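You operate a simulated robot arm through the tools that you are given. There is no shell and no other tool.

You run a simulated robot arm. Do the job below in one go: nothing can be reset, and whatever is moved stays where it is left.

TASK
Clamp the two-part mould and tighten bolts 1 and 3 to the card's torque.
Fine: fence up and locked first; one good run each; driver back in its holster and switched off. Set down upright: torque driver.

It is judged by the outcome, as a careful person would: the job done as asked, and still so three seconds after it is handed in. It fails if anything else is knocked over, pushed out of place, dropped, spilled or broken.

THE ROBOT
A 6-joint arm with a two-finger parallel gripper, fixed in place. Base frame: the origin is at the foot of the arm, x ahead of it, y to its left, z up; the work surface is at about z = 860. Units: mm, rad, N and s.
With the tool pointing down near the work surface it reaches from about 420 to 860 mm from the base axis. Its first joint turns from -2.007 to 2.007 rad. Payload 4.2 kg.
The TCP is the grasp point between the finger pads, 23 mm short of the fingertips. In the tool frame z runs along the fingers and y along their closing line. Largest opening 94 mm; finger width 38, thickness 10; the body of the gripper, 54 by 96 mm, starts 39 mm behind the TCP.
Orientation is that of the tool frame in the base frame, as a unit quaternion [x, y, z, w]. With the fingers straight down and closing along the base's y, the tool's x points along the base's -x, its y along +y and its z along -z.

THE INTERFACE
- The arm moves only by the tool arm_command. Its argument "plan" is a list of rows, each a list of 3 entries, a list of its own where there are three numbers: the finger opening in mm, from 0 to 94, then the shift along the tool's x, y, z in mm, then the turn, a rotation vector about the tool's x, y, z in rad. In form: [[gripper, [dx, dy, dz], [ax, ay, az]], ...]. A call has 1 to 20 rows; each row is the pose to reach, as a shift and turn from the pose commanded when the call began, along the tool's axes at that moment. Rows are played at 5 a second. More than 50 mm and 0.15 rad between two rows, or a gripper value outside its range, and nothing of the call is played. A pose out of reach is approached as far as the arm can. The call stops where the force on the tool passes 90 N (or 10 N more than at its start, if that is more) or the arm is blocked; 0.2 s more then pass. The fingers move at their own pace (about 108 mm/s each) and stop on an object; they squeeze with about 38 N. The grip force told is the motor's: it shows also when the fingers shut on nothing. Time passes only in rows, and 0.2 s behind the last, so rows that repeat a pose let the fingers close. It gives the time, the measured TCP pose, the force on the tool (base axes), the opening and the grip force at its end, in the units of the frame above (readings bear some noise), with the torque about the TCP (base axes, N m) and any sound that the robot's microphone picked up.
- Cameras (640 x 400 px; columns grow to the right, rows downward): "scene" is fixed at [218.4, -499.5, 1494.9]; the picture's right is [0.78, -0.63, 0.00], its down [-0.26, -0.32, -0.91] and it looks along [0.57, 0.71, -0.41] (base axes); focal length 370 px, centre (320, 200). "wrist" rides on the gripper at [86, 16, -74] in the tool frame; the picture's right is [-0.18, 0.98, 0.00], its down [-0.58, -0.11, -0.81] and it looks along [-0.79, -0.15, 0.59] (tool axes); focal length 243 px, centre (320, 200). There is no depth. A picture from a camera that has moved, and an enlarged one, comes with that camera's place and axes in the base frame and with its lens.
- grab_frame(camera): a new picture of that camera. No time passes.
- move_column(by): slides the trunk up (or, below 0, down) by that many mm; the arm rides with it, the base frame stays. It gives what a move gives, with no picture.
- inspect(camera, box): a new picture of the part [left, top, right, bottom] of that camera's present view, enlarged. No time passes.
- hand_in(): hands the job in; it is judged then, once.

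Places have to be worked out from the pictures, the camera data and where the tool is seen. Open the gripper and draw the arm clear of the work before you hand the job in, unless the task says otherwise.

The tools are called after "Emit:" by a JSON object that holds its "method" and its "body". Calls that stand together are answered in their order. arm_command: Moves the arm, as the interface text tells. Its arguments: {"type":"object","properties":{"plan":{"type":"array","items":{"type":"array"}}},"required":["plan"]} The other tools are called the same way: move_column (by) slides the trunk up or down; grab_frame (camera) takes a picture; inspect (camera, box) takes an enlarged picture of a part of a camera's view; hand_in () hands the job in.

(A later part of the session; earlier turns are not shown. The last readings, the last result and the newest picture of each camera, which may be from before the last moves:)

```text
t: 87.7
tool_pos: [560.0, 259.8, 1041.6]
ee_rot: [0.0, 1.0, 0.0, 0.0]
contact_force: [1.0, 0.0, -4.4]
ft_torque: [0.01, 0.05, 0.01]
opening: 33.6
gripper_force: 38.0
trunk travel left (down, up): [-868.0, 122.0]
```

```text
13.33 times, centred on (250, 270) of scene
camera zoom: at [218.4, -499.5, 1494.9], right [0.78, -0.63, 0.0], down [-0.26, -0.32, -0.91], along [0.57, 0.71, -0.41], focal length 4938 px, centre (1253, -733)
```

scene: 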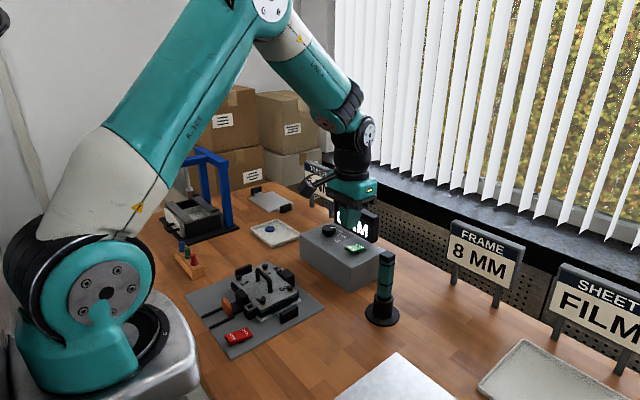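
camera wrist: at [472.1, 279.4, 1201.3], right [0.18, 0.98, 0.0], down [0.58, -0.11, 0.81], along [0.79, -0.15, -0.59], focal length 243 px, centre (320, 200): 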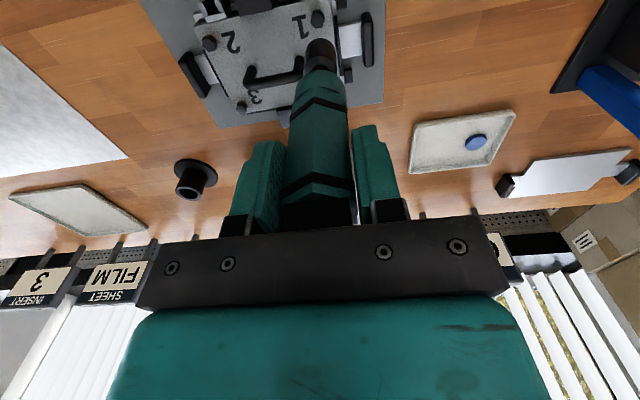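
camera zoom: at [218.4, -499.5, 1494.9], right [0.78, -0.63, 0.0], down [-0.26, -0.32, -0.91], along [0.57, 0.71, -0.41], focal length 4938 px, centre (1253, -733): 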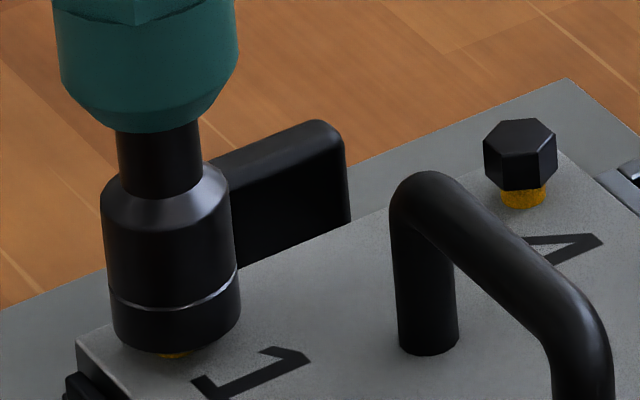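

Emit:
{"method": "arm_command", "body": {"plan": [[15, [0, 0, 1], [0, 0, 0]], [15, [0, 0, 2], [0, 0, 0]], [15, [0, 0, 2], [0, 0, 0]]]}}

Emit:
{"method": "inspect", "body": {"camera": "scene", "box": [235, 255, 265, 285]}}

```text
t: 88.5
tool_pos: [560.5, 259.8, 1038.0]
ee_rot: [-0.001, 1.0, 0.0, 0.0]
contact_force: [0.1, -0.1, -4.7]
ft_torque: [-0.02, 0.01, -0.01]
opening: 33.5
gripper_force: 38.0
trunk travel left (down, up): [-868.0, 122.0]
```

```text
13.33 times, centred on (250, 270) of scene
camera zoom: at [218.4, -499.5, 1494.9], right [0.78, -0.63, 0.0], down [-0.26, -0.32, -0.91], along [0.57, 0.71, -0.41], focal length 4938 px, centre (1253, -733)
```

zoom: 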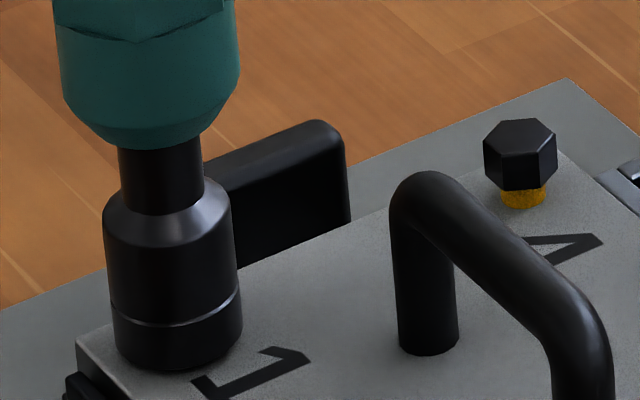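

Emit:
{"method": "arm_command", "body": {"plan": [[15, [0, 0, 1], [0, 0, 0]], [15, [0, 0, 1], [0, 0, 0]]]}}

Emit:
{"method": "inspect", "body": {"camera": "scene", "box": [235, 255, 265, 285]}}

Emit:
{"method": "inspect", "body": {"camera": "scene", "box": [300, 180, 430, 340]}}

```text
t: 89.1
tool_pos: [558.7, 260.3, 1037.0]
ee_rot: [0.0, 1.0, 0.0, 0.001]
contact_force: [-0.5, 0.3, -3.4]
ft_torque: [0.05, 0.03, -0.01]
opening: 33.4
gripper_force: 38.3
trunk travel left (down, up): [-868.0, 122.0]
```

```text
13.33 times, centred on (250, 270) of scene
camera zoom: at [218.4, -499.5, 1494.9], right [0.78, -0.63, 0.0], down [-0.26, -0.32, -0.91], along [0.57, 0.71, -0.41], focal length 4938 px, centre (1253, -733)
```

zoom: 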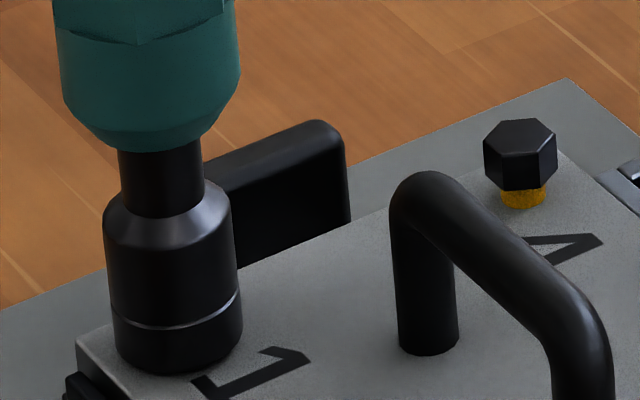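

```text
2.50 times, centred on (365, 260) of scene
camera zoom: at [218.4, -499.5, 1494.9], right [0.78, -0.63, 0.0], down [-0.26, -0.32, -0.91], along [0.57, 0.71, -0.41], focal length 926 px, centre (208, 50)
```

zoom: 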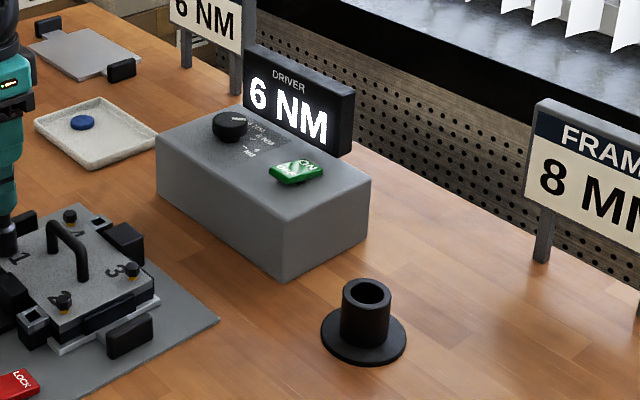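

Emit:
{"method": "arm_command", "body": {"plan": [[15, [0, 0, 1], [0, 0, 0]], [15, [0, 0, 2], [0, 0, 0]], [15, [0, 0, 2], [0, 0, 0]]]}}

Emit:
{"method": "inspect", "body": {"camera": "scene", "box": [235, 255, 265, 285]}}

```text
t: 89.9
tool_pos: [559.0, 260.9, 1036.6]
ee_rot: [0.0, 1.0, 0.0, 0.001]
contact_force: [-1.3, -3.7, 10.1]
ft_torque: [-0.52, 0.24, -0.02]
opening: 33.5
gripper_force: 38.4
trunk travel left (down, up): [-868.0, 122.0]
```

```text
13.33 times, centred on (250, 270) of scene
camera zoom: at [218.4, -499.5, 1494.9], right [0.78, -0.63, 0.0], down [-0.26, -0.32, -0.91], along [0.57, 0.71, -0.41], focal length 4938 px, centre (1253, -733)
```

zoom: 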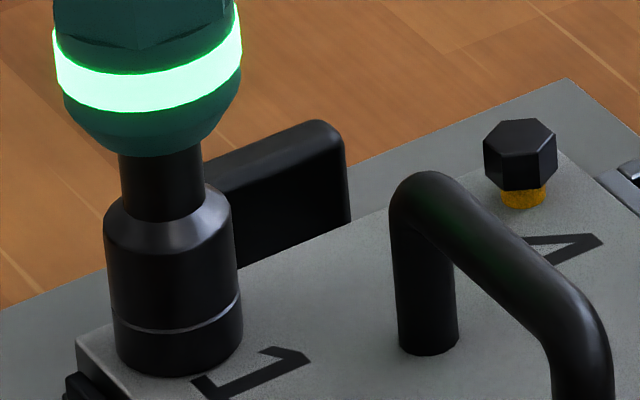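

Contact at ~14 N and the driver's ring lit green. I hold still for a moment to see whether it is running or finished.

Emit:
{"method": "arm_command", "body": {"plan": [[15, [0, 0, 0], [0, 0, 0]], [15, [0, 0, 0], [0, 0, 0]], [15, [0, 0, 0], [0, 0, 0]]]}}

Emit:
{"method": "inspect", "body": {"camera": "scene", "box": [225, 235, 275, 285]}}

Emit:
{"method": "inspect", "body": {"camera": "scene", "box": [300, 180, 430, 340]}}

```text
t: 90.7
tool_pos: [559.5, 261.5, 1037.0]
ee_rot: [0.0, 1.0, 0.0, 0.001]
contact_force: [-0.8, -5.0, 18.3]
ft_torque: [-0.73, 0.13, -0.02]
opening: 33.5
gripper_force: 38.0
trunk travel left (down, up): [-868.0, 122.0]
```

```text
8.00 times, centred on (250, 260) of scene
camera zoom: at [218.4, -499.5, 1494.9], right [0.78, -0.63, 0.0], down [-0.26, -0.32, -0.91], along [0.57, 0.71, -0.41], focal length 2963 px, centre (880, -280)
```

zoom: 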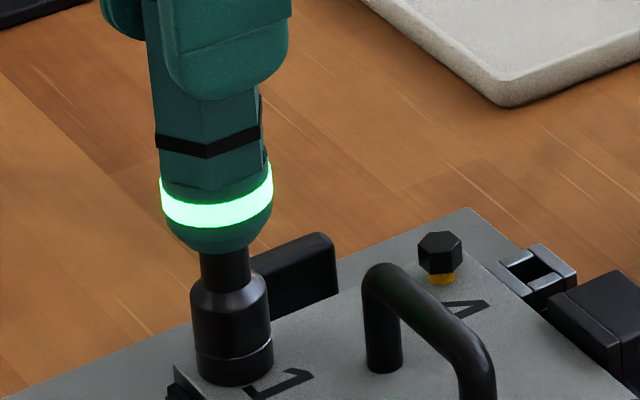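

```text
2.50 times, centred on (365, 260) of scene
camera zoom: at [218.4, -499.5, 1494.9], right [0.78, -0.63, 0.0], down [-0.26, -0.32, -0.91], along [0.57, 0.71, -0.41], focal length 926 px, centre (208, 50)
```

zoom: 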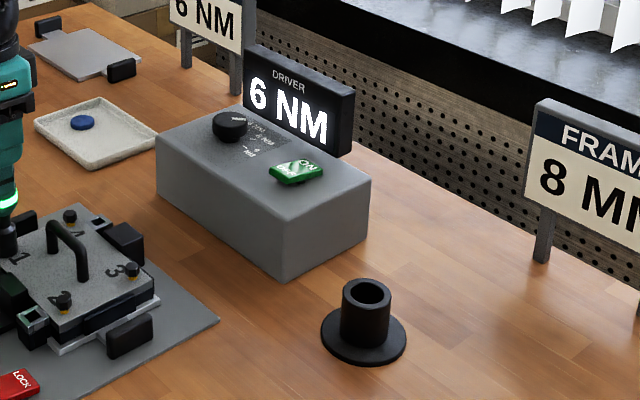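

Emit:
{"method": "arm_command", "body": {"plan": [[15, [0, 0, 0], [0, 0, 0]], [15, [0, 0, 0], [0, 0, 0]], [15, [0, 0, 0], [0, 0, 0]], [15, [0, 0, 0], [0, 0, 0]], [15, [0, 0, 0], [0, 0, 0]]]}}

Emit:
{"method": "inspect", "body": {"camera": "scene", "box": [225, 235, 275, 285]}}

```text
t: 91.9
tool_pos: [558.1, 259.5, 1036.1]
ee_rot: [0.0, 1.0, -0.001, 0.0]
contact_force: [1.6, -5.2, 23.1]
ft_torque: [-0.67, -0.19, -0.01]
opening: 33.4
gripper_force: 38.3
trunk travel left (down, up): [-868.0, 122.0]
```

```text
8.00 times, centred on (250, 260) of scene
camera zoom: at [218.4, -499.5, 1494.9], right [0.78, -0.63, 0.0], down [-0.26, -0.32, -0.91], along [0.57, 0.71, -0.41], focal length 2963 px, centre (880, -280)
```

zoom: 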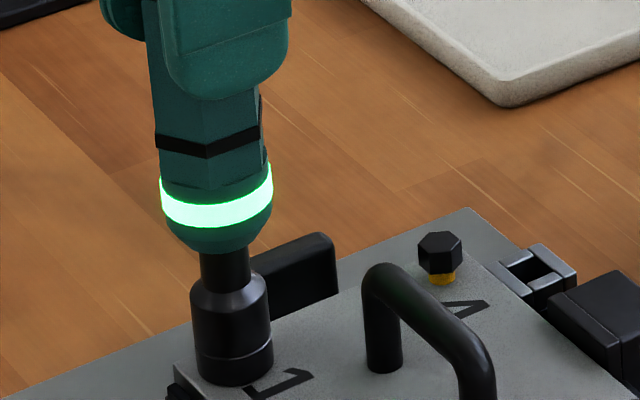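

The ring stays steady green. I hold a little longer to rule out that it is still running before lifting.

Emit:
{"method": "arm_command", "body": {"plan": [[15, [0, 0, 0], [0, 0, 0]], [15, [0, 0, 0], [0, 0, 0]], [15, [0, 0, 0], [0, 0, 0]], [15, [0, 0, 0], [0, 0, 0]], [15, [0, 0, 0], [0, 0, 0]], [15, [0, 0, 0], [0, 0, 0]], [15, [0, 0, 0], [0, 0, 0]], [15, [0, 0, 0], [0, 0, 0]]]}}

Emit:
{"method": "inspect", "body": {"camera": "scene", "box": [225, 235, 275, 285]}}

Emit:
{"method": "inspect", "body": {"camera": "wrist", "box": [200, 0, 440, 230]}}

```text
t: 93.7
tool_pos: [558.3, 260.7, 1036.2]
ee_rot: [-0.001, 1.0, 0.0, 0.0]
contact_force: [4.0, -2.7, 25.0]
ft_torque: [-0.61, -0.46, 0.09]
opening: 33.5
gripper_force: 38.1
trunk travel left (down, up): [-868.0, 122.0]
```

```text
8.00 times, centred on (250, 260) of scene
camera zoom: at [218.4, -499.5, 1494.9], right [0.78, -0.63, 0.0], down [-0.26, -0.32, -0.91], along [0.57, 0.71, -0.41], focal length 2963 px, centre (880, -280)
```

zoom: 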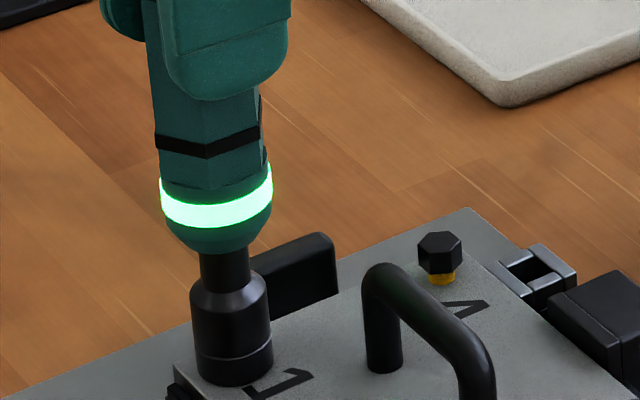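

```text
1.74 times, centred on (320, 115) of wrist
camera zoom: at [473.2, 276.4, 1111.2], right [0.18, 0.98, 0.0], down [0.58, -0.11, 0.81], along [0.79, -0.15, -0.59], focal length 422 px, centre (320, 348)
```

zoom: 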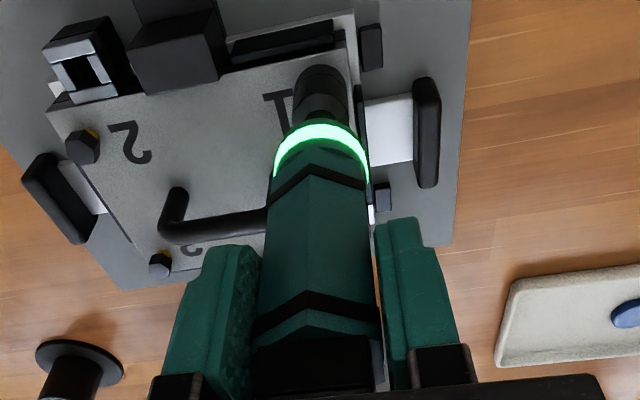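

Green has been steady for about 4 s, so the run looks complete. I lift straight up and inspect bolt 1.

Emit:
{"method": "arm_command", "body": {"plan": [[15, [0, 0, -4], [0, 0, 0]], [15, [0, 0, -12], [0, 0, 0]], [15, [0, 0, -22], [0, 0, 0]], [15, [0, 0, -40], [0, 0, 0]], [15, [0, 0, -60], [0, 0, 0]], [15, [0, 0, -60], [0, 0, 0]]]}}

Emit:
{"method": "inspect", "body": {"camera": "scene", "box": [220, 220, 310, 310]}}

Emit:
{"method": "inspect", "body": {"camera": "wrist", "box": [200, 0, 440, 160]}}

```text
t: 95.1
tool_pos: [558.4, 258.8, 1094.3]
ee_rot: [0.0, 1.0, -0.001, 0.0]
contact_force: [-0.3, -0.7, -3.5]
ft_torque: [-0.02, 0.01, 0.02]
opening: 33.6
gripper_force: 38.2
trunk travel left (down, up): [-868.0, 122.0]
```

```text
4.44 times, centred on (265, 265) of scene
camera zoom: at [218.4, -499.5, 1494.9], right [0.78, -0.63, 0.0], down [-0.26, -0.32, -0.91], along [0.57, 0.71, -0.41], focal length 1646 px, centre (564, -89)
```

zoom: 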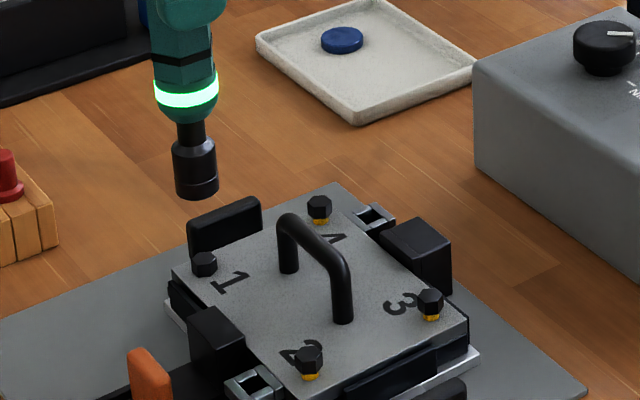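

```text
2.50 times, centred on (320, 80) of wrist
camera zoom: at [472.4, 274.5, 1169.7], right [0.18, 0.98, 0.0], down [0.58, -0.11, 0.81], along [0.79, -0.15, -0.59], focal length 606 px, centre (320, 500)
```

zoom: 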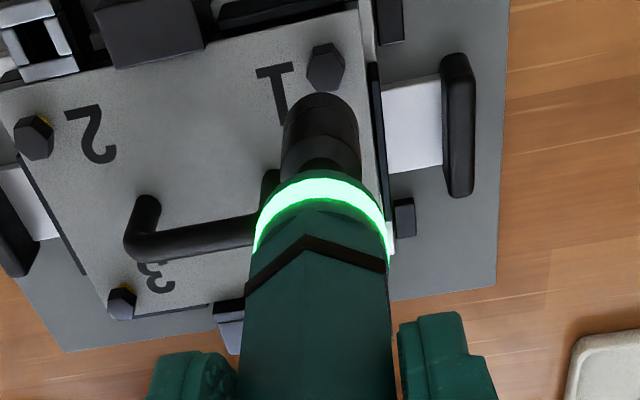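

Bolt 1 is fully seated and the ring shows green. I raise the driver and carry it diagonally over the mould handle to bolt 3, offset (+80, −119.5).

Emit:
{"method": "arm_command", "body": {"plan": [[15, [0, 0, -25], [0, 0, 0]], [15, [-16, -24, -27], [0, 0, 0]], [15, [-32, -48, -27], [0, 0, 0]], [15, [-48, -72, -27], [0, 0, 0]], [15, [-64, -96, -27], [0, 0, 0]], [15, [-80, -119.5, -27], [0, 0, 0]], [15, [-80, -119.5, -10], [0, 0, 0]], [15, [-80, -119.5, 10], [0, 0, 0]], [15, [-80, -119.5, 25], [0, 0, 0]], [15, [-80, -119.5, 25], [0, 0, 0]], [15, [-80, -119.5, 25], [0, 0, 0]]]}}

Emit:
{"method": "inspect", "body": {"camera": "wrist", "box": [260, 0, 380, 80]}}

Emit:
{"method": "inspect", "body": {"camera": "scene", "box": [250, 240, 310, 300]}}

```text
t: 97.5
tool_pos: [638.5, 140.9, 1071.2]
ee_rot: [0.0, 1.0, -0.001, 0.0]
contact_force: [-0.2, -0.7, -4.3]
ft_torque: [0.0, 0.01, 0.0]
opening: 33.1
gripper_force: 37.8
trunk travel left (down, up): [-868.0, 122.0]
```

```text
5.00 times, centred on (320, 40) of wrist
camera zoom: at [553.3, 157.3, 1146.0], right [0.18, 0.98, 0.0], down [0.58, -0.11, 0.81], along [0.79, -0.15, -0.59], focal length 1213 px, centre (320, 1000)
```

zoom: 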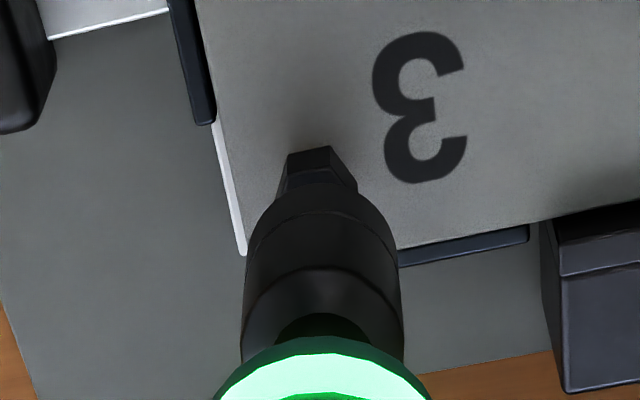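

```text
6.67 times, centred on (280, 270) of scene
camera zoom: at [218.4, -499.5, 1494.9], right [0.78, -0.63, 0.0], down [-0.26, -0.32, -0.91], along [0.57, 0.71, -0.41], focal length 2469 px, centre (587, -267)
```

zoom: 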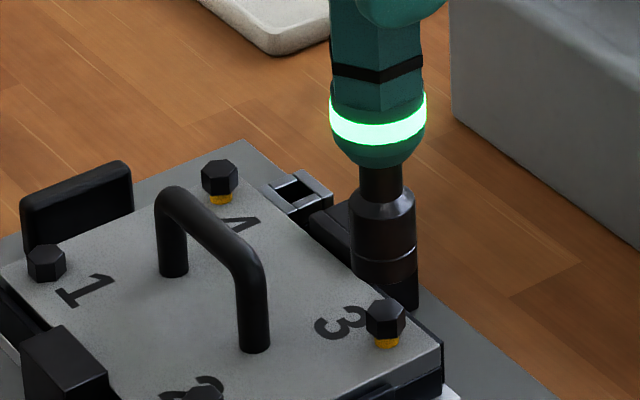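

Bolt 3 lies about (−1.5, −0.8) from the socket. I correct, lower 13 mm, settle, and check at higher zoom.

Emit:
{"method": "arm_command", "body": {"plan": [[15, [1.5, -0.8, 0], [0, 0, 0]], [15, [1.5, -0.8, 6], [0, 0, 0]], [15, [1.5, -0.8, 12], [0, 0, 0]], [15, [1.5, -0.8, 12], [0, 0, 0]], [15, [1.5, -0.8, 12], [0, 0, 0]], [15, [1.5, -0.8, 12], [0, 0, 0]]]}}

Emit:
{"method": "inspect", "body": {"camera": "wrist", "box": [290, 10, 350, 60]}}

Emit:
{"method": "inspect", "body": {"camera": "scene", "box": [270, 260, 300, 290]}}

```text
t: 98.9
tool_pos: [637.9, 140.7, 1060.9]
ee_rot: [0.0, 1.0, 0.001, 0.0]
contact_force: [0.6, 0.4, -4.1]
ft_torque: [0.01, 0.01, -0.01]
opening: 33.4
gripper_force: 38.2
trunk travel left (down, up): [-868.0, 122.0]
```

```text
8.00 times, centred on (320, 35) of wrist
camera zoom: at [551.6, 157.6, 1134.9], right [0.18, 0.98, 0.0], down [0.58, -0.11, 0.81], along [0.79, -0.15, -0.59], focal length 1941 px, centre (320, 1520)
```

zoom: 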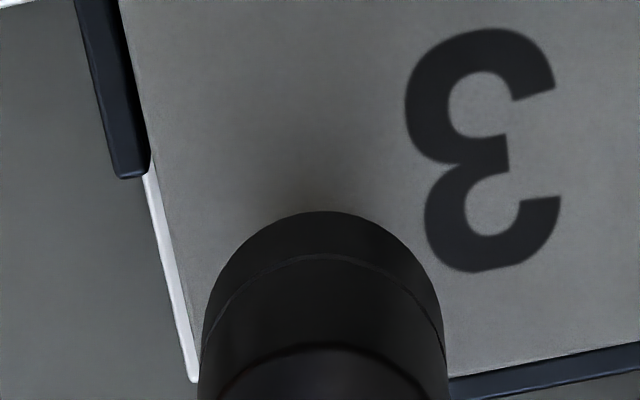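

```text
13.33 times, centred on (285, 275) of scene
camera zoom: at [218.4, -499.5, 1494.9], right [0.78, -0.63, 0.0], down [-0.26, -0.32, -0.91], along [0.57, 0.71, -0.41], focal length 4938 px, centre (787, -800)
```

zoom: 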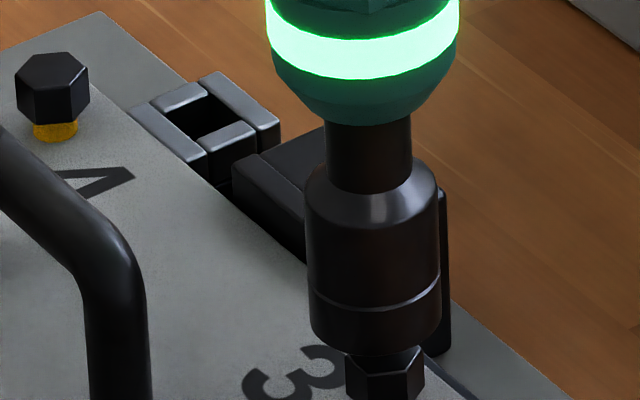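

The socket now sits about 2.5 mm short in x. I shift +2.5 in x and +0.3 in y, settle, and look again.

Emit:
{"method": "arm_command", "body": {"plan": [[15, [-2.5, 0.3, 0], [0, 0, 0]], [15, [-2.5, 0.3, 0], [0, 0, 0]], [15, [-2.5, 0.3, 0], [0, 0, 0]], [15, [-2.5, 0.3, 0], [0, 0, 0]], [15, [-2.5, 0.3, 0], [0, 0, 0]]]}}

Emit:
{"method": "inspect", "body": {"camera": "wrist", "box": [290, 10, 350, 60]}}

Emit:
{"method": "inspect", "body": {"camera": "scene", "box": [270, 265, 300, 295]}}

```text
t: 100.1
tool_pos: [641.7, 141.8, 1060.0]
ee_rot: [0.0, 1.0, 0.0, 0.0]
contact_force: [-0.3, -0.4, -3.9]
ft_torque: [0.0, -0.02, -0.01]
opening: 33.5
gripper_force: 37.6
trunk travel left (down, up): [-868.0, 122.0]
```

```text
8.00 times, centred on (320, 35) of wrist
camera zoom: at [553.8, 157.4, 1134.5], right [0.18, 0.98, 0.0], down [0.58, -0.11, 0.81], along [0.79, -0.15, -0.59], focal length 1941 px, centre (320, 1520)
```

zoom: 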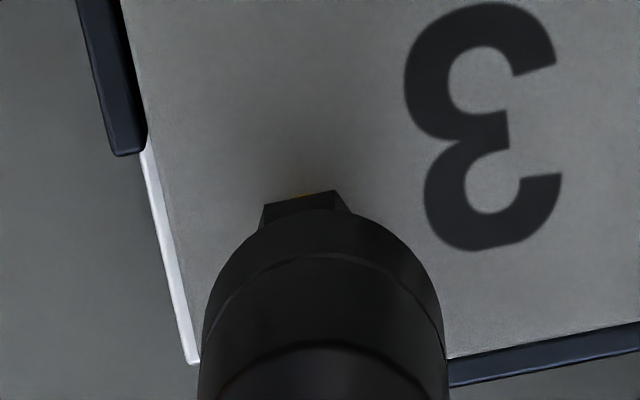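

```text
13.33 times, centred on (285, 280) of scene
camera zoom: at [218.4, -499.5, 1494.9], right [0.78, -0.63, 0.0], down [-0.26, -0.32, -0.91], along [0.57, 0.71, -0.41], focal length 4938 px, centre (787, -867)
```

zoom: 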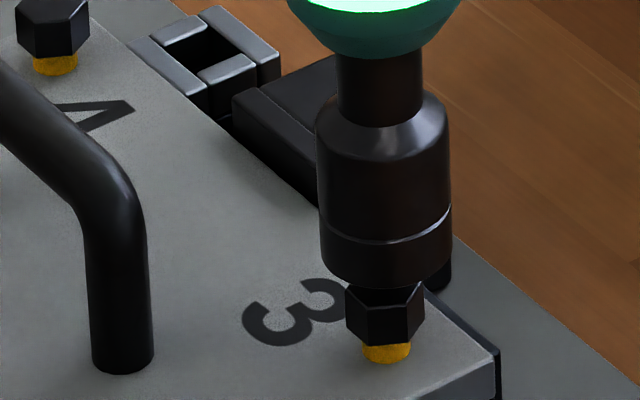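

Aligned within about half a millimetre in both views. I lower over the head in 2 mm steps.

Emit:
{"method": "arm_command", "body": {"plan": [[15, [0, -0.2, 2], [0, 0, 0]], [15, [0, -0.2, 4], [0, 0, 0]], [15, [0, -0.2, 6], [0, 0, 0]], [15, [0, -0.2, 8], [0, 0, 0]], [15, [0, -0.2, 8], [0, 0, 0]]]}}

Emit:
{"method": "inspect", "body": {"camera": "scene", "box": [270, 265, 300, 295]}}

```text
t: 101.3
tool_pos: [641.6, 140.1, 1054.0]
ee_rot: [0.0, 1.0, 0.0, 0.001]
contact_force: [-3.3, -2.3, 20.9]
ft_torque: [-0.37, 0.64, -0.03]
opening: 33.7
gripper_force: 37.7
trunk travel left (down, up): [-868.0, 122.0]
```

```text
13.33 times, centred on (285, 280) of scene
camera zoom: at [218.4, -499.5, 1494.9], right [0.78, -0.63, 0.0], down [-0.26, -0.32, -0.91], along [0.57, 0.71, -0.41], focal length 4938 px, centre (787, -867)
```

zoom: 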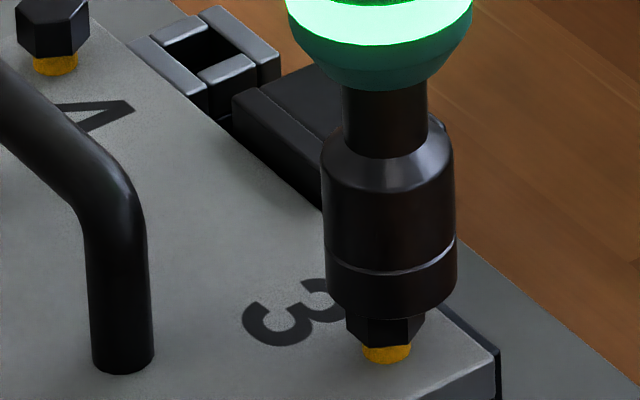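

The rim caught the head's edge (21 N); forces and view both say the socket is about 1.2 mm too far in +x. I back up at once, shift, and re-check.

Emit:
{"method": "arm_command", "body": {"plan": [[15, [0, 0, -5], [0, 0, 0]], [15, [0, 0, -10], [0, 0, 0]], [15, [1.3, 0, -10], [0, 0, 0]], [15, [1.3, 0, -10], [0, 0, 0]], [15, [1.3, 0, -10], [0, 0, 0]], [15, [1.3, 0, -10], [0, 0, 0]]]}}

Emit:
{"method": "inspect", "body": {"camera": "wrist", "box": [290, 10, 350, 60]}}

Emit:
{"method": "inspect", "body": {"camera": "scene", "box": [270, 265, 300, 295]}}

```text
t: 102.7
tool_pos: [638.7, 140.9, 1060.7]
ee_rot: [0.0, 1.0, 0.0, 0.0]
contact_force: [-0.5, -0.3, -4.5]
ft_torque: [-0.04, 0.02, 0.0]
opening: 33.4
gripper_force: 37.8
trunk travel left (down, up): [-868.0, 122.0]
```

```text
8.00 times, centred on (320, 35) of wrist
camera zoom: at [553.1, 156.8, 1135.9], right [0.18, 0.98, 0.0], down [0.58, -0.11, 0.81], along [0.79, -0.15, -0.59], focal length 1941 px, centre (320, 1520)
```

zoom: 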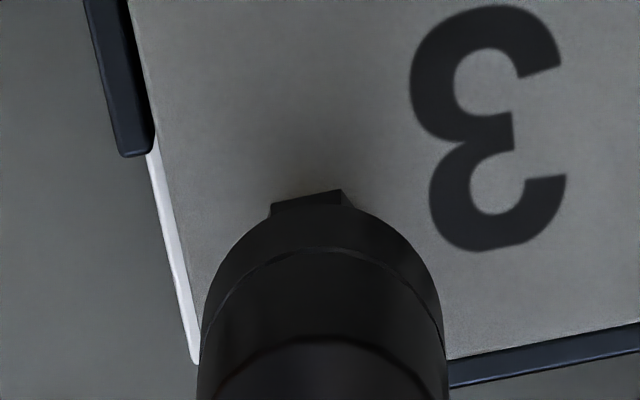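

```text
13.33 times, centred on (285, 280) of scene
camera zoom: at [218.4, -499.5, 1494.9], right [0.78, -0.63, 0.0], down [-0.26, -0.32, -0.91], along [0.57, 0.71, -0.41], focal length 4938 px, centre (787, -867)
```

zoom: 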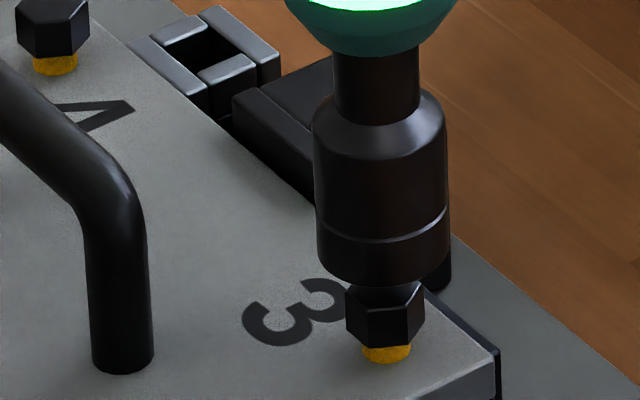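

Scene and wrist views now put the socket within about 0.3 mm of the bolt. I lower again in small steps.

Emit:
{"method": "arm_command", "body": {"plan": [[15, [0, 0, 2], [0, 0, 0]], [15, [0, 0, 4], [0, 0, 0]], [15, [0, 0, 6], [0, 0, 0]], [15, [0, 0, 8], [0, 0, 0]]]}}

Emit:
{"method": "inspect", "body": {"camera": "scene", "box": [270, 265, 300, 295]}}

```text
t: 103.7
tool_pos: [639.5, 141.2, 1053.0]
ee_rot: [0.0, 1.0, 0.001, 0.0]
contact_force: [-0.8, -0.2, -4.1]
ft_torque: [0.01, 0.01, 0.02]
opening: 33.4
gripper_force: 38.0
trunk travel left (down, up): [-868.0, 122.0]
```

```text
13.33 times, centred on (285, 280) of scene
camera zoom: at [218.4, -499.5, 1494.9], right [0.78, -0.63, 0.0], down [-0.26, -0.32, -0.91], along [0.57, 0.71, -0.41], focal length 4938 px, centre (787, -867)
```

zoom: 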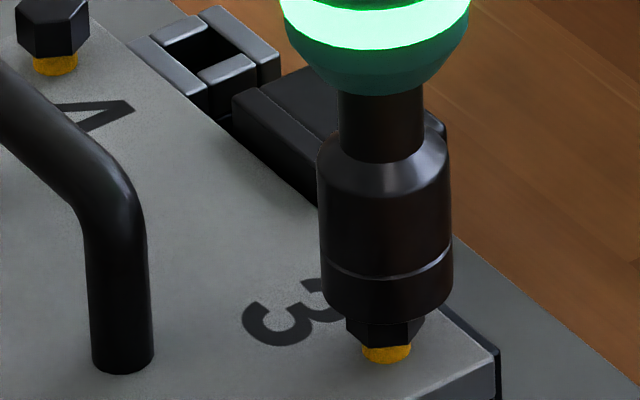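

Emit:
{"method": "arm_command", "body": {"plan": [[15, [0, 0, 1.5], [0, 0, 0]], [15, [0, 0, 3], [0, 0, 0]], [15, [0, 0, 4.5], [0, 0, 0]], [15, [0, 0, 6], [0, 0, 0]]]}}

Emit:
{"method": "inspect", "body": {"camera": "scene", "box": [270, 265, 300, 295]}}

```text
t: 104.7
tool_pos: [639.7, 140.5, 1046.2]
ee_rot: [0.0, 1.0, 0.0, 0.001]
contact_force: [0.4, 0.3, -4.7]
ft_torque: [0.03, -0.01, -0.03]
opening: 33.9
gripper_force: 37.8
trunk travel left (down, up): [-868.0, 122.0]
```

```text
13.33 times, centred on (285, 280) of scene
camera zoom: at [218.4, -499.5, 1494.9], right [0.78, -0.63, 0.0], down [-0.26, -0.32, -0.91], along [0.57, 0.71, -0.41], focal length 4938 px, centre (787, -867)
```

zoom: 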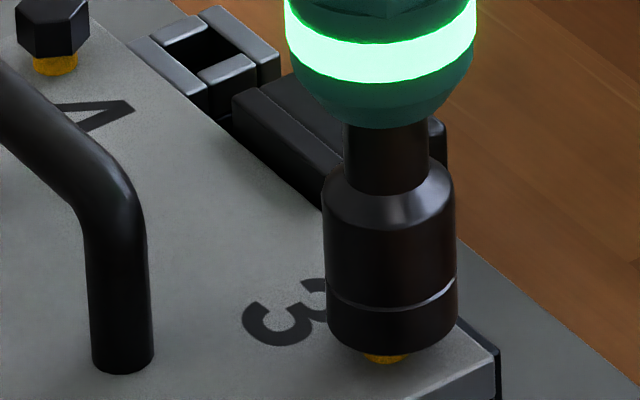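

The head is inside the socket with no contact force. I continue down slowly to seat it.

Emit:
{"method": "arm_command", "body": {"plan": [[15, [0, 0, 1.5], [0, 0, 0]], [15, [0, 0, 3], [0, 0, 0]], [15, [0, 0, 4.5], [0, 0, 0]], [15, [0, 0, 5.5], [0, 0, 0]]]}}

Emit:
{"method": "inspect", "body": {"camera": "scene", "box": [270, 265, 300, 295]}}

```text
t: 105.7
tool_pos: [640.1, 139.3, 1040.8]
ee_rot: [0.0, 1.0, 0.0, -0.001]
contact_force: [-0.7, 1.0, -4.6]
ft_torque: [0.07, 0.22, 0.0]
opening: 33.2
gripper_force: 38.0
trunk travel left (down, up): [-868.0, 122.0]
```

```text
13.33 times, centred on (285, 280) of scene
camera zoom: at [218.4, -499.5, 1494.9], right [0.78, -0.63, 0.0], down [-0.26, -0.32, -0.91], along [0.57, 0.71, -0.41], focal length 4938 px, centre (787, -867)
```

zoom: 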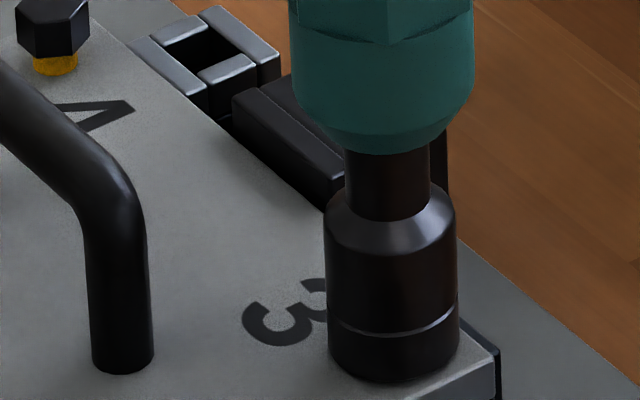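

The ring has gone dark, ready for a new run. I press on in 1 mm steps until it seats.

Emit:
{"method": "arm_command", "body": {"plan": [[15, [0, 0, 1], [0, 0, 0]], [15, [0, 0, 2], [0, 0, 0]], [15, [0, 0, 3], [0, 0, 0]], [15, [0, 0, 3], [0, 0, 0]]]}}

Emit:
{"method": "inspect", "body": {"camera": "scene", "box": [265, 245, 305, 295]}}

```text
t: 106.7
tool_pos: [640.0, 139.3, 1038.9]
ee_rot: [0.001, 1.0, 0.001, 0.0]
contact_force: [-4.5, -4.8, 17.1]
ft_torque: [-0.43, 0.48, -0.03]
opening: 33.4
gripper_force: 37.7
trunk travel left (down, up): [-868.0, 122.0]
```

```text
8.00 times, centred on (285, 270) of scene
camera zoom: at [218.4, -499.5, 1494.9], right [0.78, -0.63, 0.0], down [-0.26, -0.32, -0.91], along [0.57, 0.71, -0.41], focal length 2963 px, centre (600, -360)
```

zoom: 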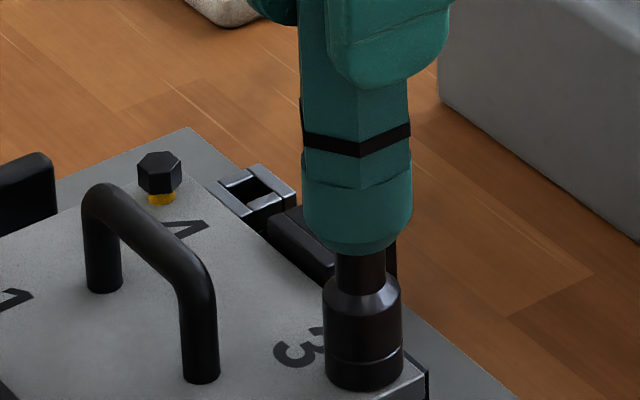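

Contact at 17 N; the ring is still dark, so it may be running. I hold still and watch.

Emit:
{"method": "arm_command", "body": {"plan": [[15, [0, 0, 0], [0, 0, 0]], [15, [0, 0, 0], [0, 0, 0]], [15, [0, 0, 0], [0, 0, 0]]]}}

Emit:
{"method": "inspect", "body": {"camera": "scene", "box": [265, 245, 305, 295]}}

```text
t: 107.5
tool_pos: [639.3, 138.4, 1038.2]
ee_rot: [0.0, 1.0, 0.0, 0.001]
contact_force: [-3.9, -4.9, 23.7]
ft_torque: [-0.52, 0.27, 0.01]
opening: 33.2
gripper_force: 37.9
trunk travel left (down, up): [-868.0, 122.0]
```

```text
8.00 times, centred on (285, 270) of scene
camera zoom: at [218.4, -499.5, 1494.9], right [0.78, -0.63, 0.0], down [-0.26, -0.32, -0.91], along [0.57, 0.71, -0.41], focal length 2963 px, centre (600, -360)
```

zoom: 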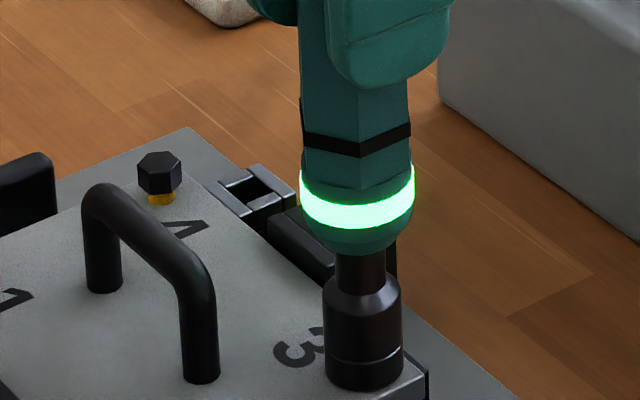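

The ring turned green: the run on bolt 3 finished. I hold one brief moment more, then lift straight up.

Emit:
{"method": "arm_command", "body": {"plan": [[15, [0, 0, 0], [0, 0, 0]], [15, [0, 0, 0], [0, 0, 0]], [15, [0, 0, -5], [0, 0, 0]], [15, [0, 0, -14], [0, 0, 0]], [15, [0, 0, -25], [0, 0, 0]], [15, [0, 0, -45], [0, 0, 0]], [15, [0, 0, -70], [0, 0, 0]], [15, [0, 0, -90], [0, 0, 0]], [15, [0, 0, -90], [0, 0, 0]]]}}

Emit:
{"method": "inspect", "body": {"camera": "scene", "box": [215, 210, 315, 310]}}

Emit:
{"method": "inspect", "body": {"camera": "wrist", "box": [200, 0, 440, 200]}}

```text
t: 109.5
tool_pos: [637.9, 144.4, 1126.7]
ee_rot: [0.0, 1.0, -0.001, 0.0]
contact_force: [0.1, 0.9, -3.2]
ft_torque: [0.0, 0.01, -0.01]
opening: 33.5
gripper_force: 38.1
trunk travel left (down, up): [-868.0, 122.0]
```

```text
4.00 times, centred on (265, 260) of scene
camera zoom: at [218.4, -499.5, 1494.9], right [0.78, -0.63, 0.0], down [-0.26, -0.32, -0.91], along [0.57, 0.71, -0.41], focal length 1482 px, centre (540, -40)
```

zoom: 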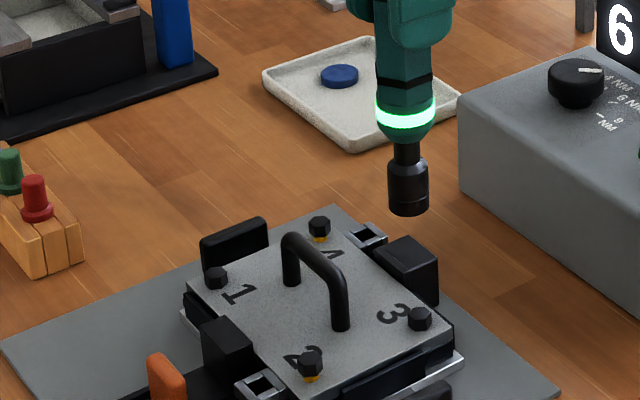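

```text
2.00 times, centred on (320, 100) of wrist
camera zoom: at [551.7, 161.1, 1201.5], right [0.18, 0.98, 0.0], down [0.58, -0.11, 0.81], along [0.79, -0.15, -0.59], focal length 485 px, centre (320, 400)
```

zoom: 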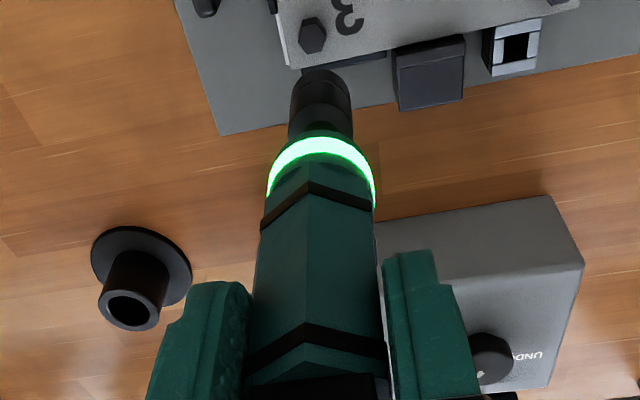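

Bolts 1 and 3 are seated; 2 and 4 are untouched. I carry the driver back above the holster.

Emit:
{"method": "arm_command", "body": {"plan": [[15, [-19, -23, 0], [0, 0, 0]], [15, [-38, -46, 0], [0, 0, 0]], [15, [-56, -69, 0], [0, 0, 0]], [15, [-75, -92, 0], [0, 0, 0]], [15, [-94, -115, 0], [0, 0, 0]], [15, [-113, -138, 0], [0, 0, 0]], [15, [-132, -161, 0], [0, 0, 0]], [15, [-150, -182, 0], [0, 0, 0]], [15, [-150, -182, 0], [0, 0, 0]], [15, [-150, -182, 0], [0, 0, 0]], [15, [-150, -182, 0], [0, 0, 0]]]}}

Emit:
{"method": "inspect", "body": {"camera": "scene", "box": [350, 220, 420, 330]}}

Emit:
{"method": "inspect", "body": {"camera": "wrist", "box": [260, 0, 380, 80]}}

```text
t: 111.9
tool_pos: [787.3, -42.5, 1128.7]
ee_rot: [0.001, 1.0, 0.0, 0.0]
contact_force: [0.7, 0.7, -4.5]
ft_torque: [0.01, -0.01, 0.04]
opening: 33.2
gripper_force: 37.9
trunk travel left (down, up): [-868.0, 122.0]
```

```text
3.64 times, centred on (385, 275) of scene
camera zoom: at [218.4, -499.5, 1494.9], right [0.78, -0.63, 0.0], down [-0.26, -0.32, -0.91], along [0.57, 0.71, -0.41], focal length 1347 px, centre (84, -73)
```

zoom: 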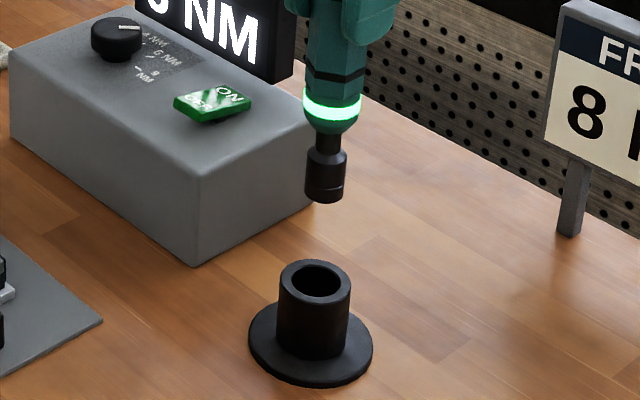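

```text
5.00 times, centred on (320, 40) of wrist
camera zoom: at [701.9, -24.7, 1203.9], right [0.18, 0.98, 0.0], down [0.58, -0.11, 0.81], along [0.79, -0.15, -0.59], focal length 1213 px, centre (320, 1000)
```

zoom: 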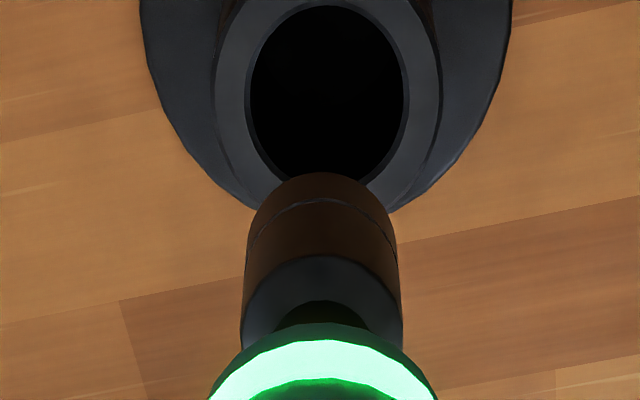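

The driver slipped about 5 mm in the grip, so the socket hangs ~142 mm below. I shift (−0.6, +1.5), lower to just above the holster mouth, and check alignment.

Emit:
{"method": "arm_command", "body": {"plan": [[15, [0.6, 1.5, 15], [0, 0, 0]], [15, [0.6, 1.5, 30], [0, 0, 0]], [15, [0.6, 1.5, 45], [0, 0, 0]], [15, [0.6, 1.5, 52], [0, 0, 0]], [15, [0.6, 1.5, 52], [0, 0, 0]], [15, [0.6, 1.5, 52], [0, 0, 0]], [15, [0.6, 1.5, 52], [0, 0, 0]]]}}

Emit:
{"method": "inspect", "body": {"camera": "scene", "box": [360, 255, 410, 330]}}

Emit:
{"method": "inspect", "body": {"camera": "wrist", "box": [260, 0, 380, 80]}}

```text
t: 113.5
tool_pos: [786.9, -39.1, 1076.6]
ee_rot: [0.001, 1.0, -0.001, 0.0]
contact_force: [-0.7, -0.2, -4.5]
ft_torque: [-0.01, 0.07, 0.02]
opening: 33.4
gripper_force: 38.5
trunk travel left (down, up): [-868.0, 122.0]
```

```text
5.33 times, centred on (385, 292) of scene
camera zoom: at [218.4, -499.5, 1494.9], right [0.78, -0.63, 0.0], down [-0.26, -0.32, -0.91], along [0.57, 0.71, -0.41], focal length 1975 px, centre (-27, -293)
```

zoom: 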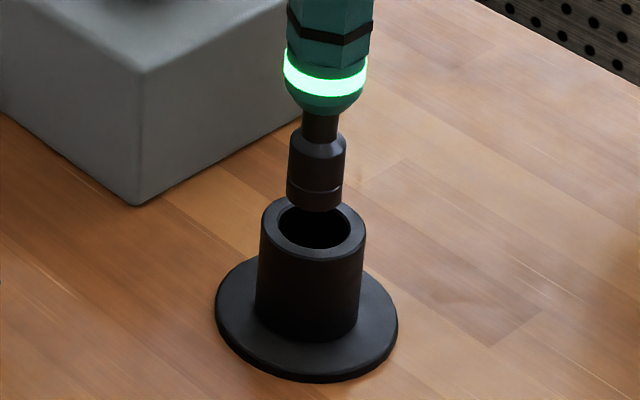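

```text
5.00 times, centred on (320, 40) of wrist
camera zoom: at [701.3, -23.4, 1150.4], right [0.18, 0.98, 0.0], down [0.58, -0.11, 0.81], along [0.79, -0.15, -0.59], focal length 1213 px, centre (320, 1000)
```

zoom: 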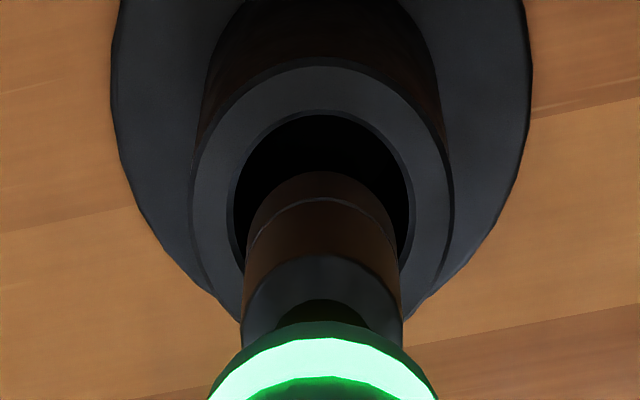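

Socket and holster mouth are aligned within about 0.6 mm (3 mm clearance). I insert it smoothly, slowing near the bottom.

Emit:
{"method": "arm_command", "body": {"plan": [[15, [-0.5, 0, 10], [0, 0, 0]], [15, [-0.5, 0, 20], [0, 0, 0]], [15, [-0.5, 0, 30], [0, 0, 0]], [15, [-0.5, 0, 40], [0, 0, 0]], [15, [-0.5, 0, 50], [0, 0, 0]], [15, [-0.5, 0, 57], [0, 0, 0]], [15, [-0.5, 0, 60], [0, 0, 0]], [15, [-0.5, 0, 60], [0, 0, 0]]]}}

Emit:
{"method": "inspect", "body": {"camera": "scene", "box": [350, 230, 420, 335]}}

```text
t: 115.3
tool_pos: [789.2, -39.6, 1015.6]
ee_rot: [0.0, 1.0, 0.0, 0.0]
contact_force: [1.3, 0.2, -4.5]
ft_torque: [0.04, -0.01, -0.01]
opening: 33.5
gripper_force: 38.3
trunk travel left (down, up): [-868.0, 122.0]
```

```text
3.81 times, centred on (385, 282) of scene
camera zoom: at [218.4, -499.5, 1494.9], right [0.78, -0.63, 0.0], down [-0.26, -0.32, -0.91], along [0.57, 0.71, -0.41], focal length 1411 px, centre (72, -114)
```

zoom: 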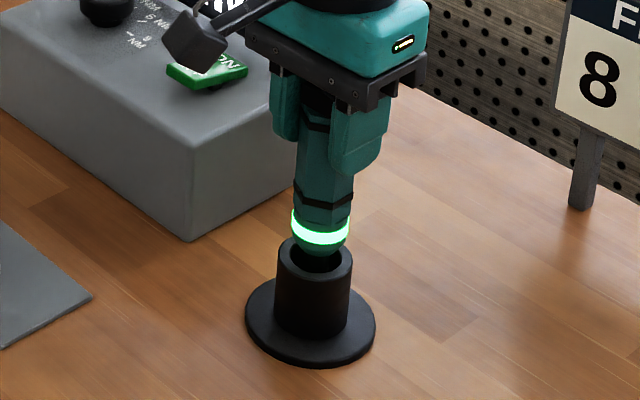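

Emit:
{"method": "arm_command", "body": {"plan": [[15, [0, 0, 2], [0, 0, 0]], [15, [0, 0, 4], [0, 0, 0]], [15, [0, 0, 6], [0, 0, 0]], [15, [0, 0, 7], [0, 0, 0]]]}}

```text
t: 116.3
tool_pos: [790.9, -40.5, 1011.0]
ee_rot: [0.0, 1.0, 0.0, -0.001]
contact_force: [-3.0, 1.4, 5.9]
ft_torque: [0.09, 0.27, 0.01]
opening: 33.6
gripper_force: 38.4
trunk travel left (down, up): [-868.0, 122.0]
```

Contact at the bottom (~10 N). I check that it sits as deep as at the start.

Emit:
{"method": "inspect", "body": {"camera": "scene", "box": [350, 240, 420, 335]}}

```text
4.21 times, centred on (385, 288) of scene
camera zoom: at [218.4, -499.5, 1494.9], right [0.78, -0.63, 0.0], down [-0.26, -0.32, -0.91], along [0.57, 0.71, -0.41], focal length 1560 px, centre (46, -168)
```

zoom: 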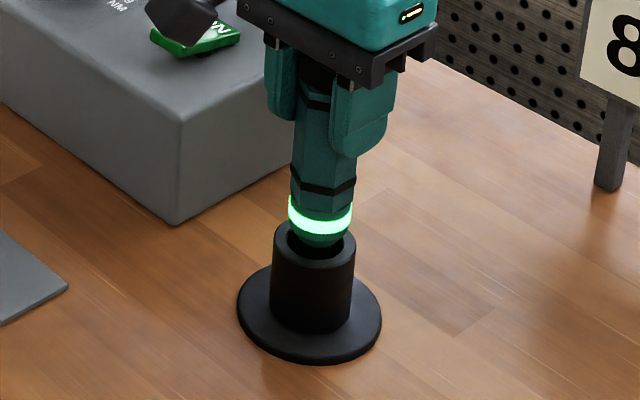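

Same depth as originally. I open the gripper fully to release the driver.

Emit:
{"method": "arm_command", "body": {"plan": [[50, [0, 0, -0.5], [0, 0, 0]], [80, [0, 0, -0.5], [0, 0, 0]], [94, [0, 0, -0.5], [0, 0, 0]], [94, [0, 0, -0.5], [0, 0, 0]]]}}

Emit:
{"method": "inspect", "body": {"camera": "scene", "box": [350, 210, 430, 335]}}

Emit:
{"method": "inspect", "body": {"camera": "wrist", "box": [200, 0, 440, 230]}}

```text
t: 117.3
tool_pos: [789.6, -41.2, 1011.0]
ee_rot: [0.0, 1.0, -0.001, -0.001]
contact_force: [-0.6, -0.9, 0.0]
ft_torque: [0.0, 0.02, -0.03]
opening: 93.9
gripper_force: 0.2
trunk travel left (down, up): [-868.0, 122.0]
```

```text
3.20 times, centred on (390, 272) of scene
camera zoom: at [218.4, -499.5, 1494.9], right [0.78, -0.63, 0.0], down [-0.26, -0.32, -0.91], along [0.57, 0.71, -0.41], focal length 1185 px, centre (96, -32)
```

zoom: 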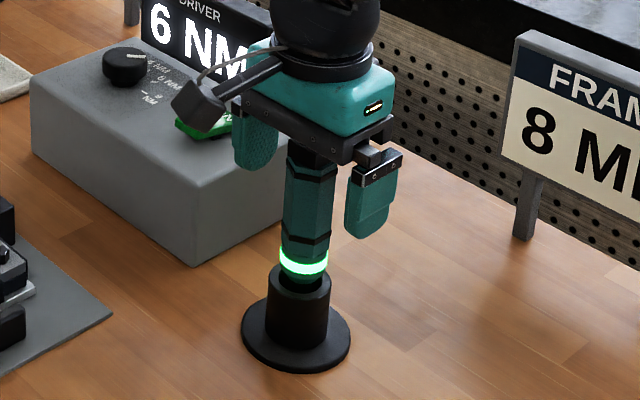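

```text
1.74 times, centred on (320, 115) of wrist
camera zoom: at [703.7, -24.3, 1085.3], right [0.18, 0.98, 0.0], down [0.58, -0.11, 0.81], along [0.79, -0.15, -0.59], focal length 422 px, centre (320, 348)
```

zoom: 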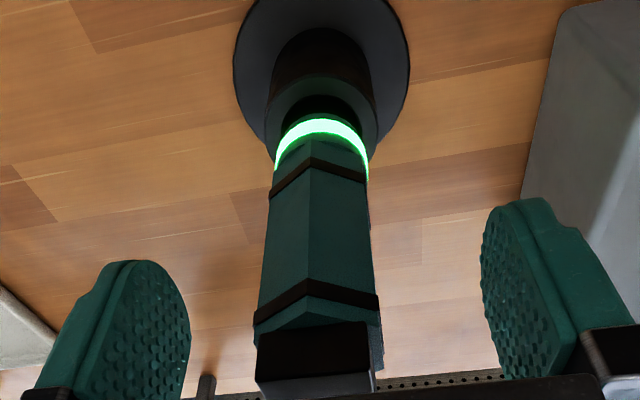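

The driver stands upright in its holster. I raise straight up clear of it.

Emit:
{"method": "arm_command", "body": {"plan": [[94, [0, 0, -30], [0, 0, 0]], [94, [0, 0, -65], [0, 0, 0]], [94, [0, 0, -100], [0, 0, 0]], [94, [20, 15, -130], [0, 0, 0]], [94, [20, 15, -130], [0, 0, 0]]]}}

Emit:
{"method": "inspect", "body": {"camera": "scene", "box": [300, 190, 430, 335]}}

```text
t: 118.5
tool_pos: [769.1, -27.3, 1139.4]
ee_rot: [0.0, 1.0, 0.0, -0.001]
contact_force: [0.1, 0.7, -1.2]
ft_torque: [0.0, -0.02, -0.01]
opening: 94.1
gripper_force: 0.0
trunk travel left (down, up): [-868.0, 122.0]
```

```text
2.76 times, centred on (365, 262) of scene
camera zoom: at [218.4, -499.5, 1494.9], right [0.78, -0.63, 0.0], down [-0.26, -0.32, -0.91], along [0.57, 0.71, -0.41], focal length 1022 px, centre (196, 28)
```

zoom: 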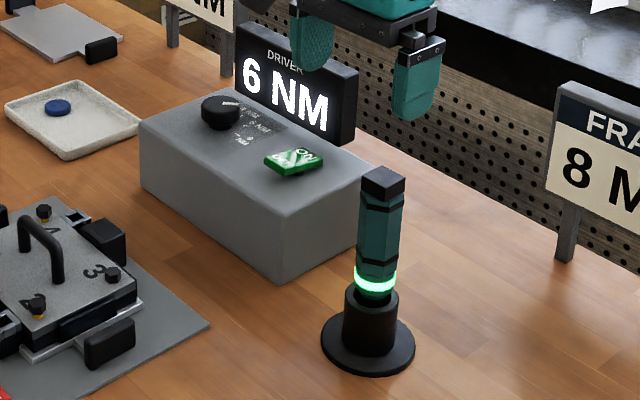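

The driver is back in its holster. Now I go to switch it off: closing the fingers and moving above the OFF side of the rocker with a small outward tilt.

Emit:
{"method": "arm_command", "body": {"plan": [[60, [0, 36, 5], [0, -0.07, 0]], [20, [0, 72, 15], [0, -0.14, 0]], [0, [0, 108, 27], [0, -0.2, 0]], [0, [0, 143, 40], [0, -0.2, 0]], [0, [0, 143, 40], [0, -0.2, 0]]]}}

Emit:
{"method": "grab_frame", "body": {"camera": "wrist"}}

```text
t: 119.7
tool_pos: [771.2, 119.9, 1101.3]
ee_rot: [0.0, 0.995, -0.001, 0.1]
contact_force: [0.4, 0.4, -0.3]
ft_torque: [0.01, -0.01, -0.02]
opening: 0.0
gripper_force: 38.1
trunk travel left (down, up): [-868.0, 122.0]
```

```text
taken
camera wrist: at [672.1, 136.3, 1157.3], right [0.18, 0.98, 0.04], down [0.41, -0.11, 0.91], along [0.89, -0.15, -0.42], focal length 243 px, centre (320, 200)
```

wrist: 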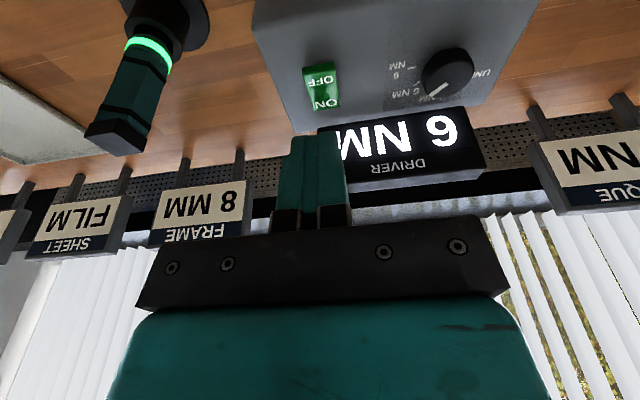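

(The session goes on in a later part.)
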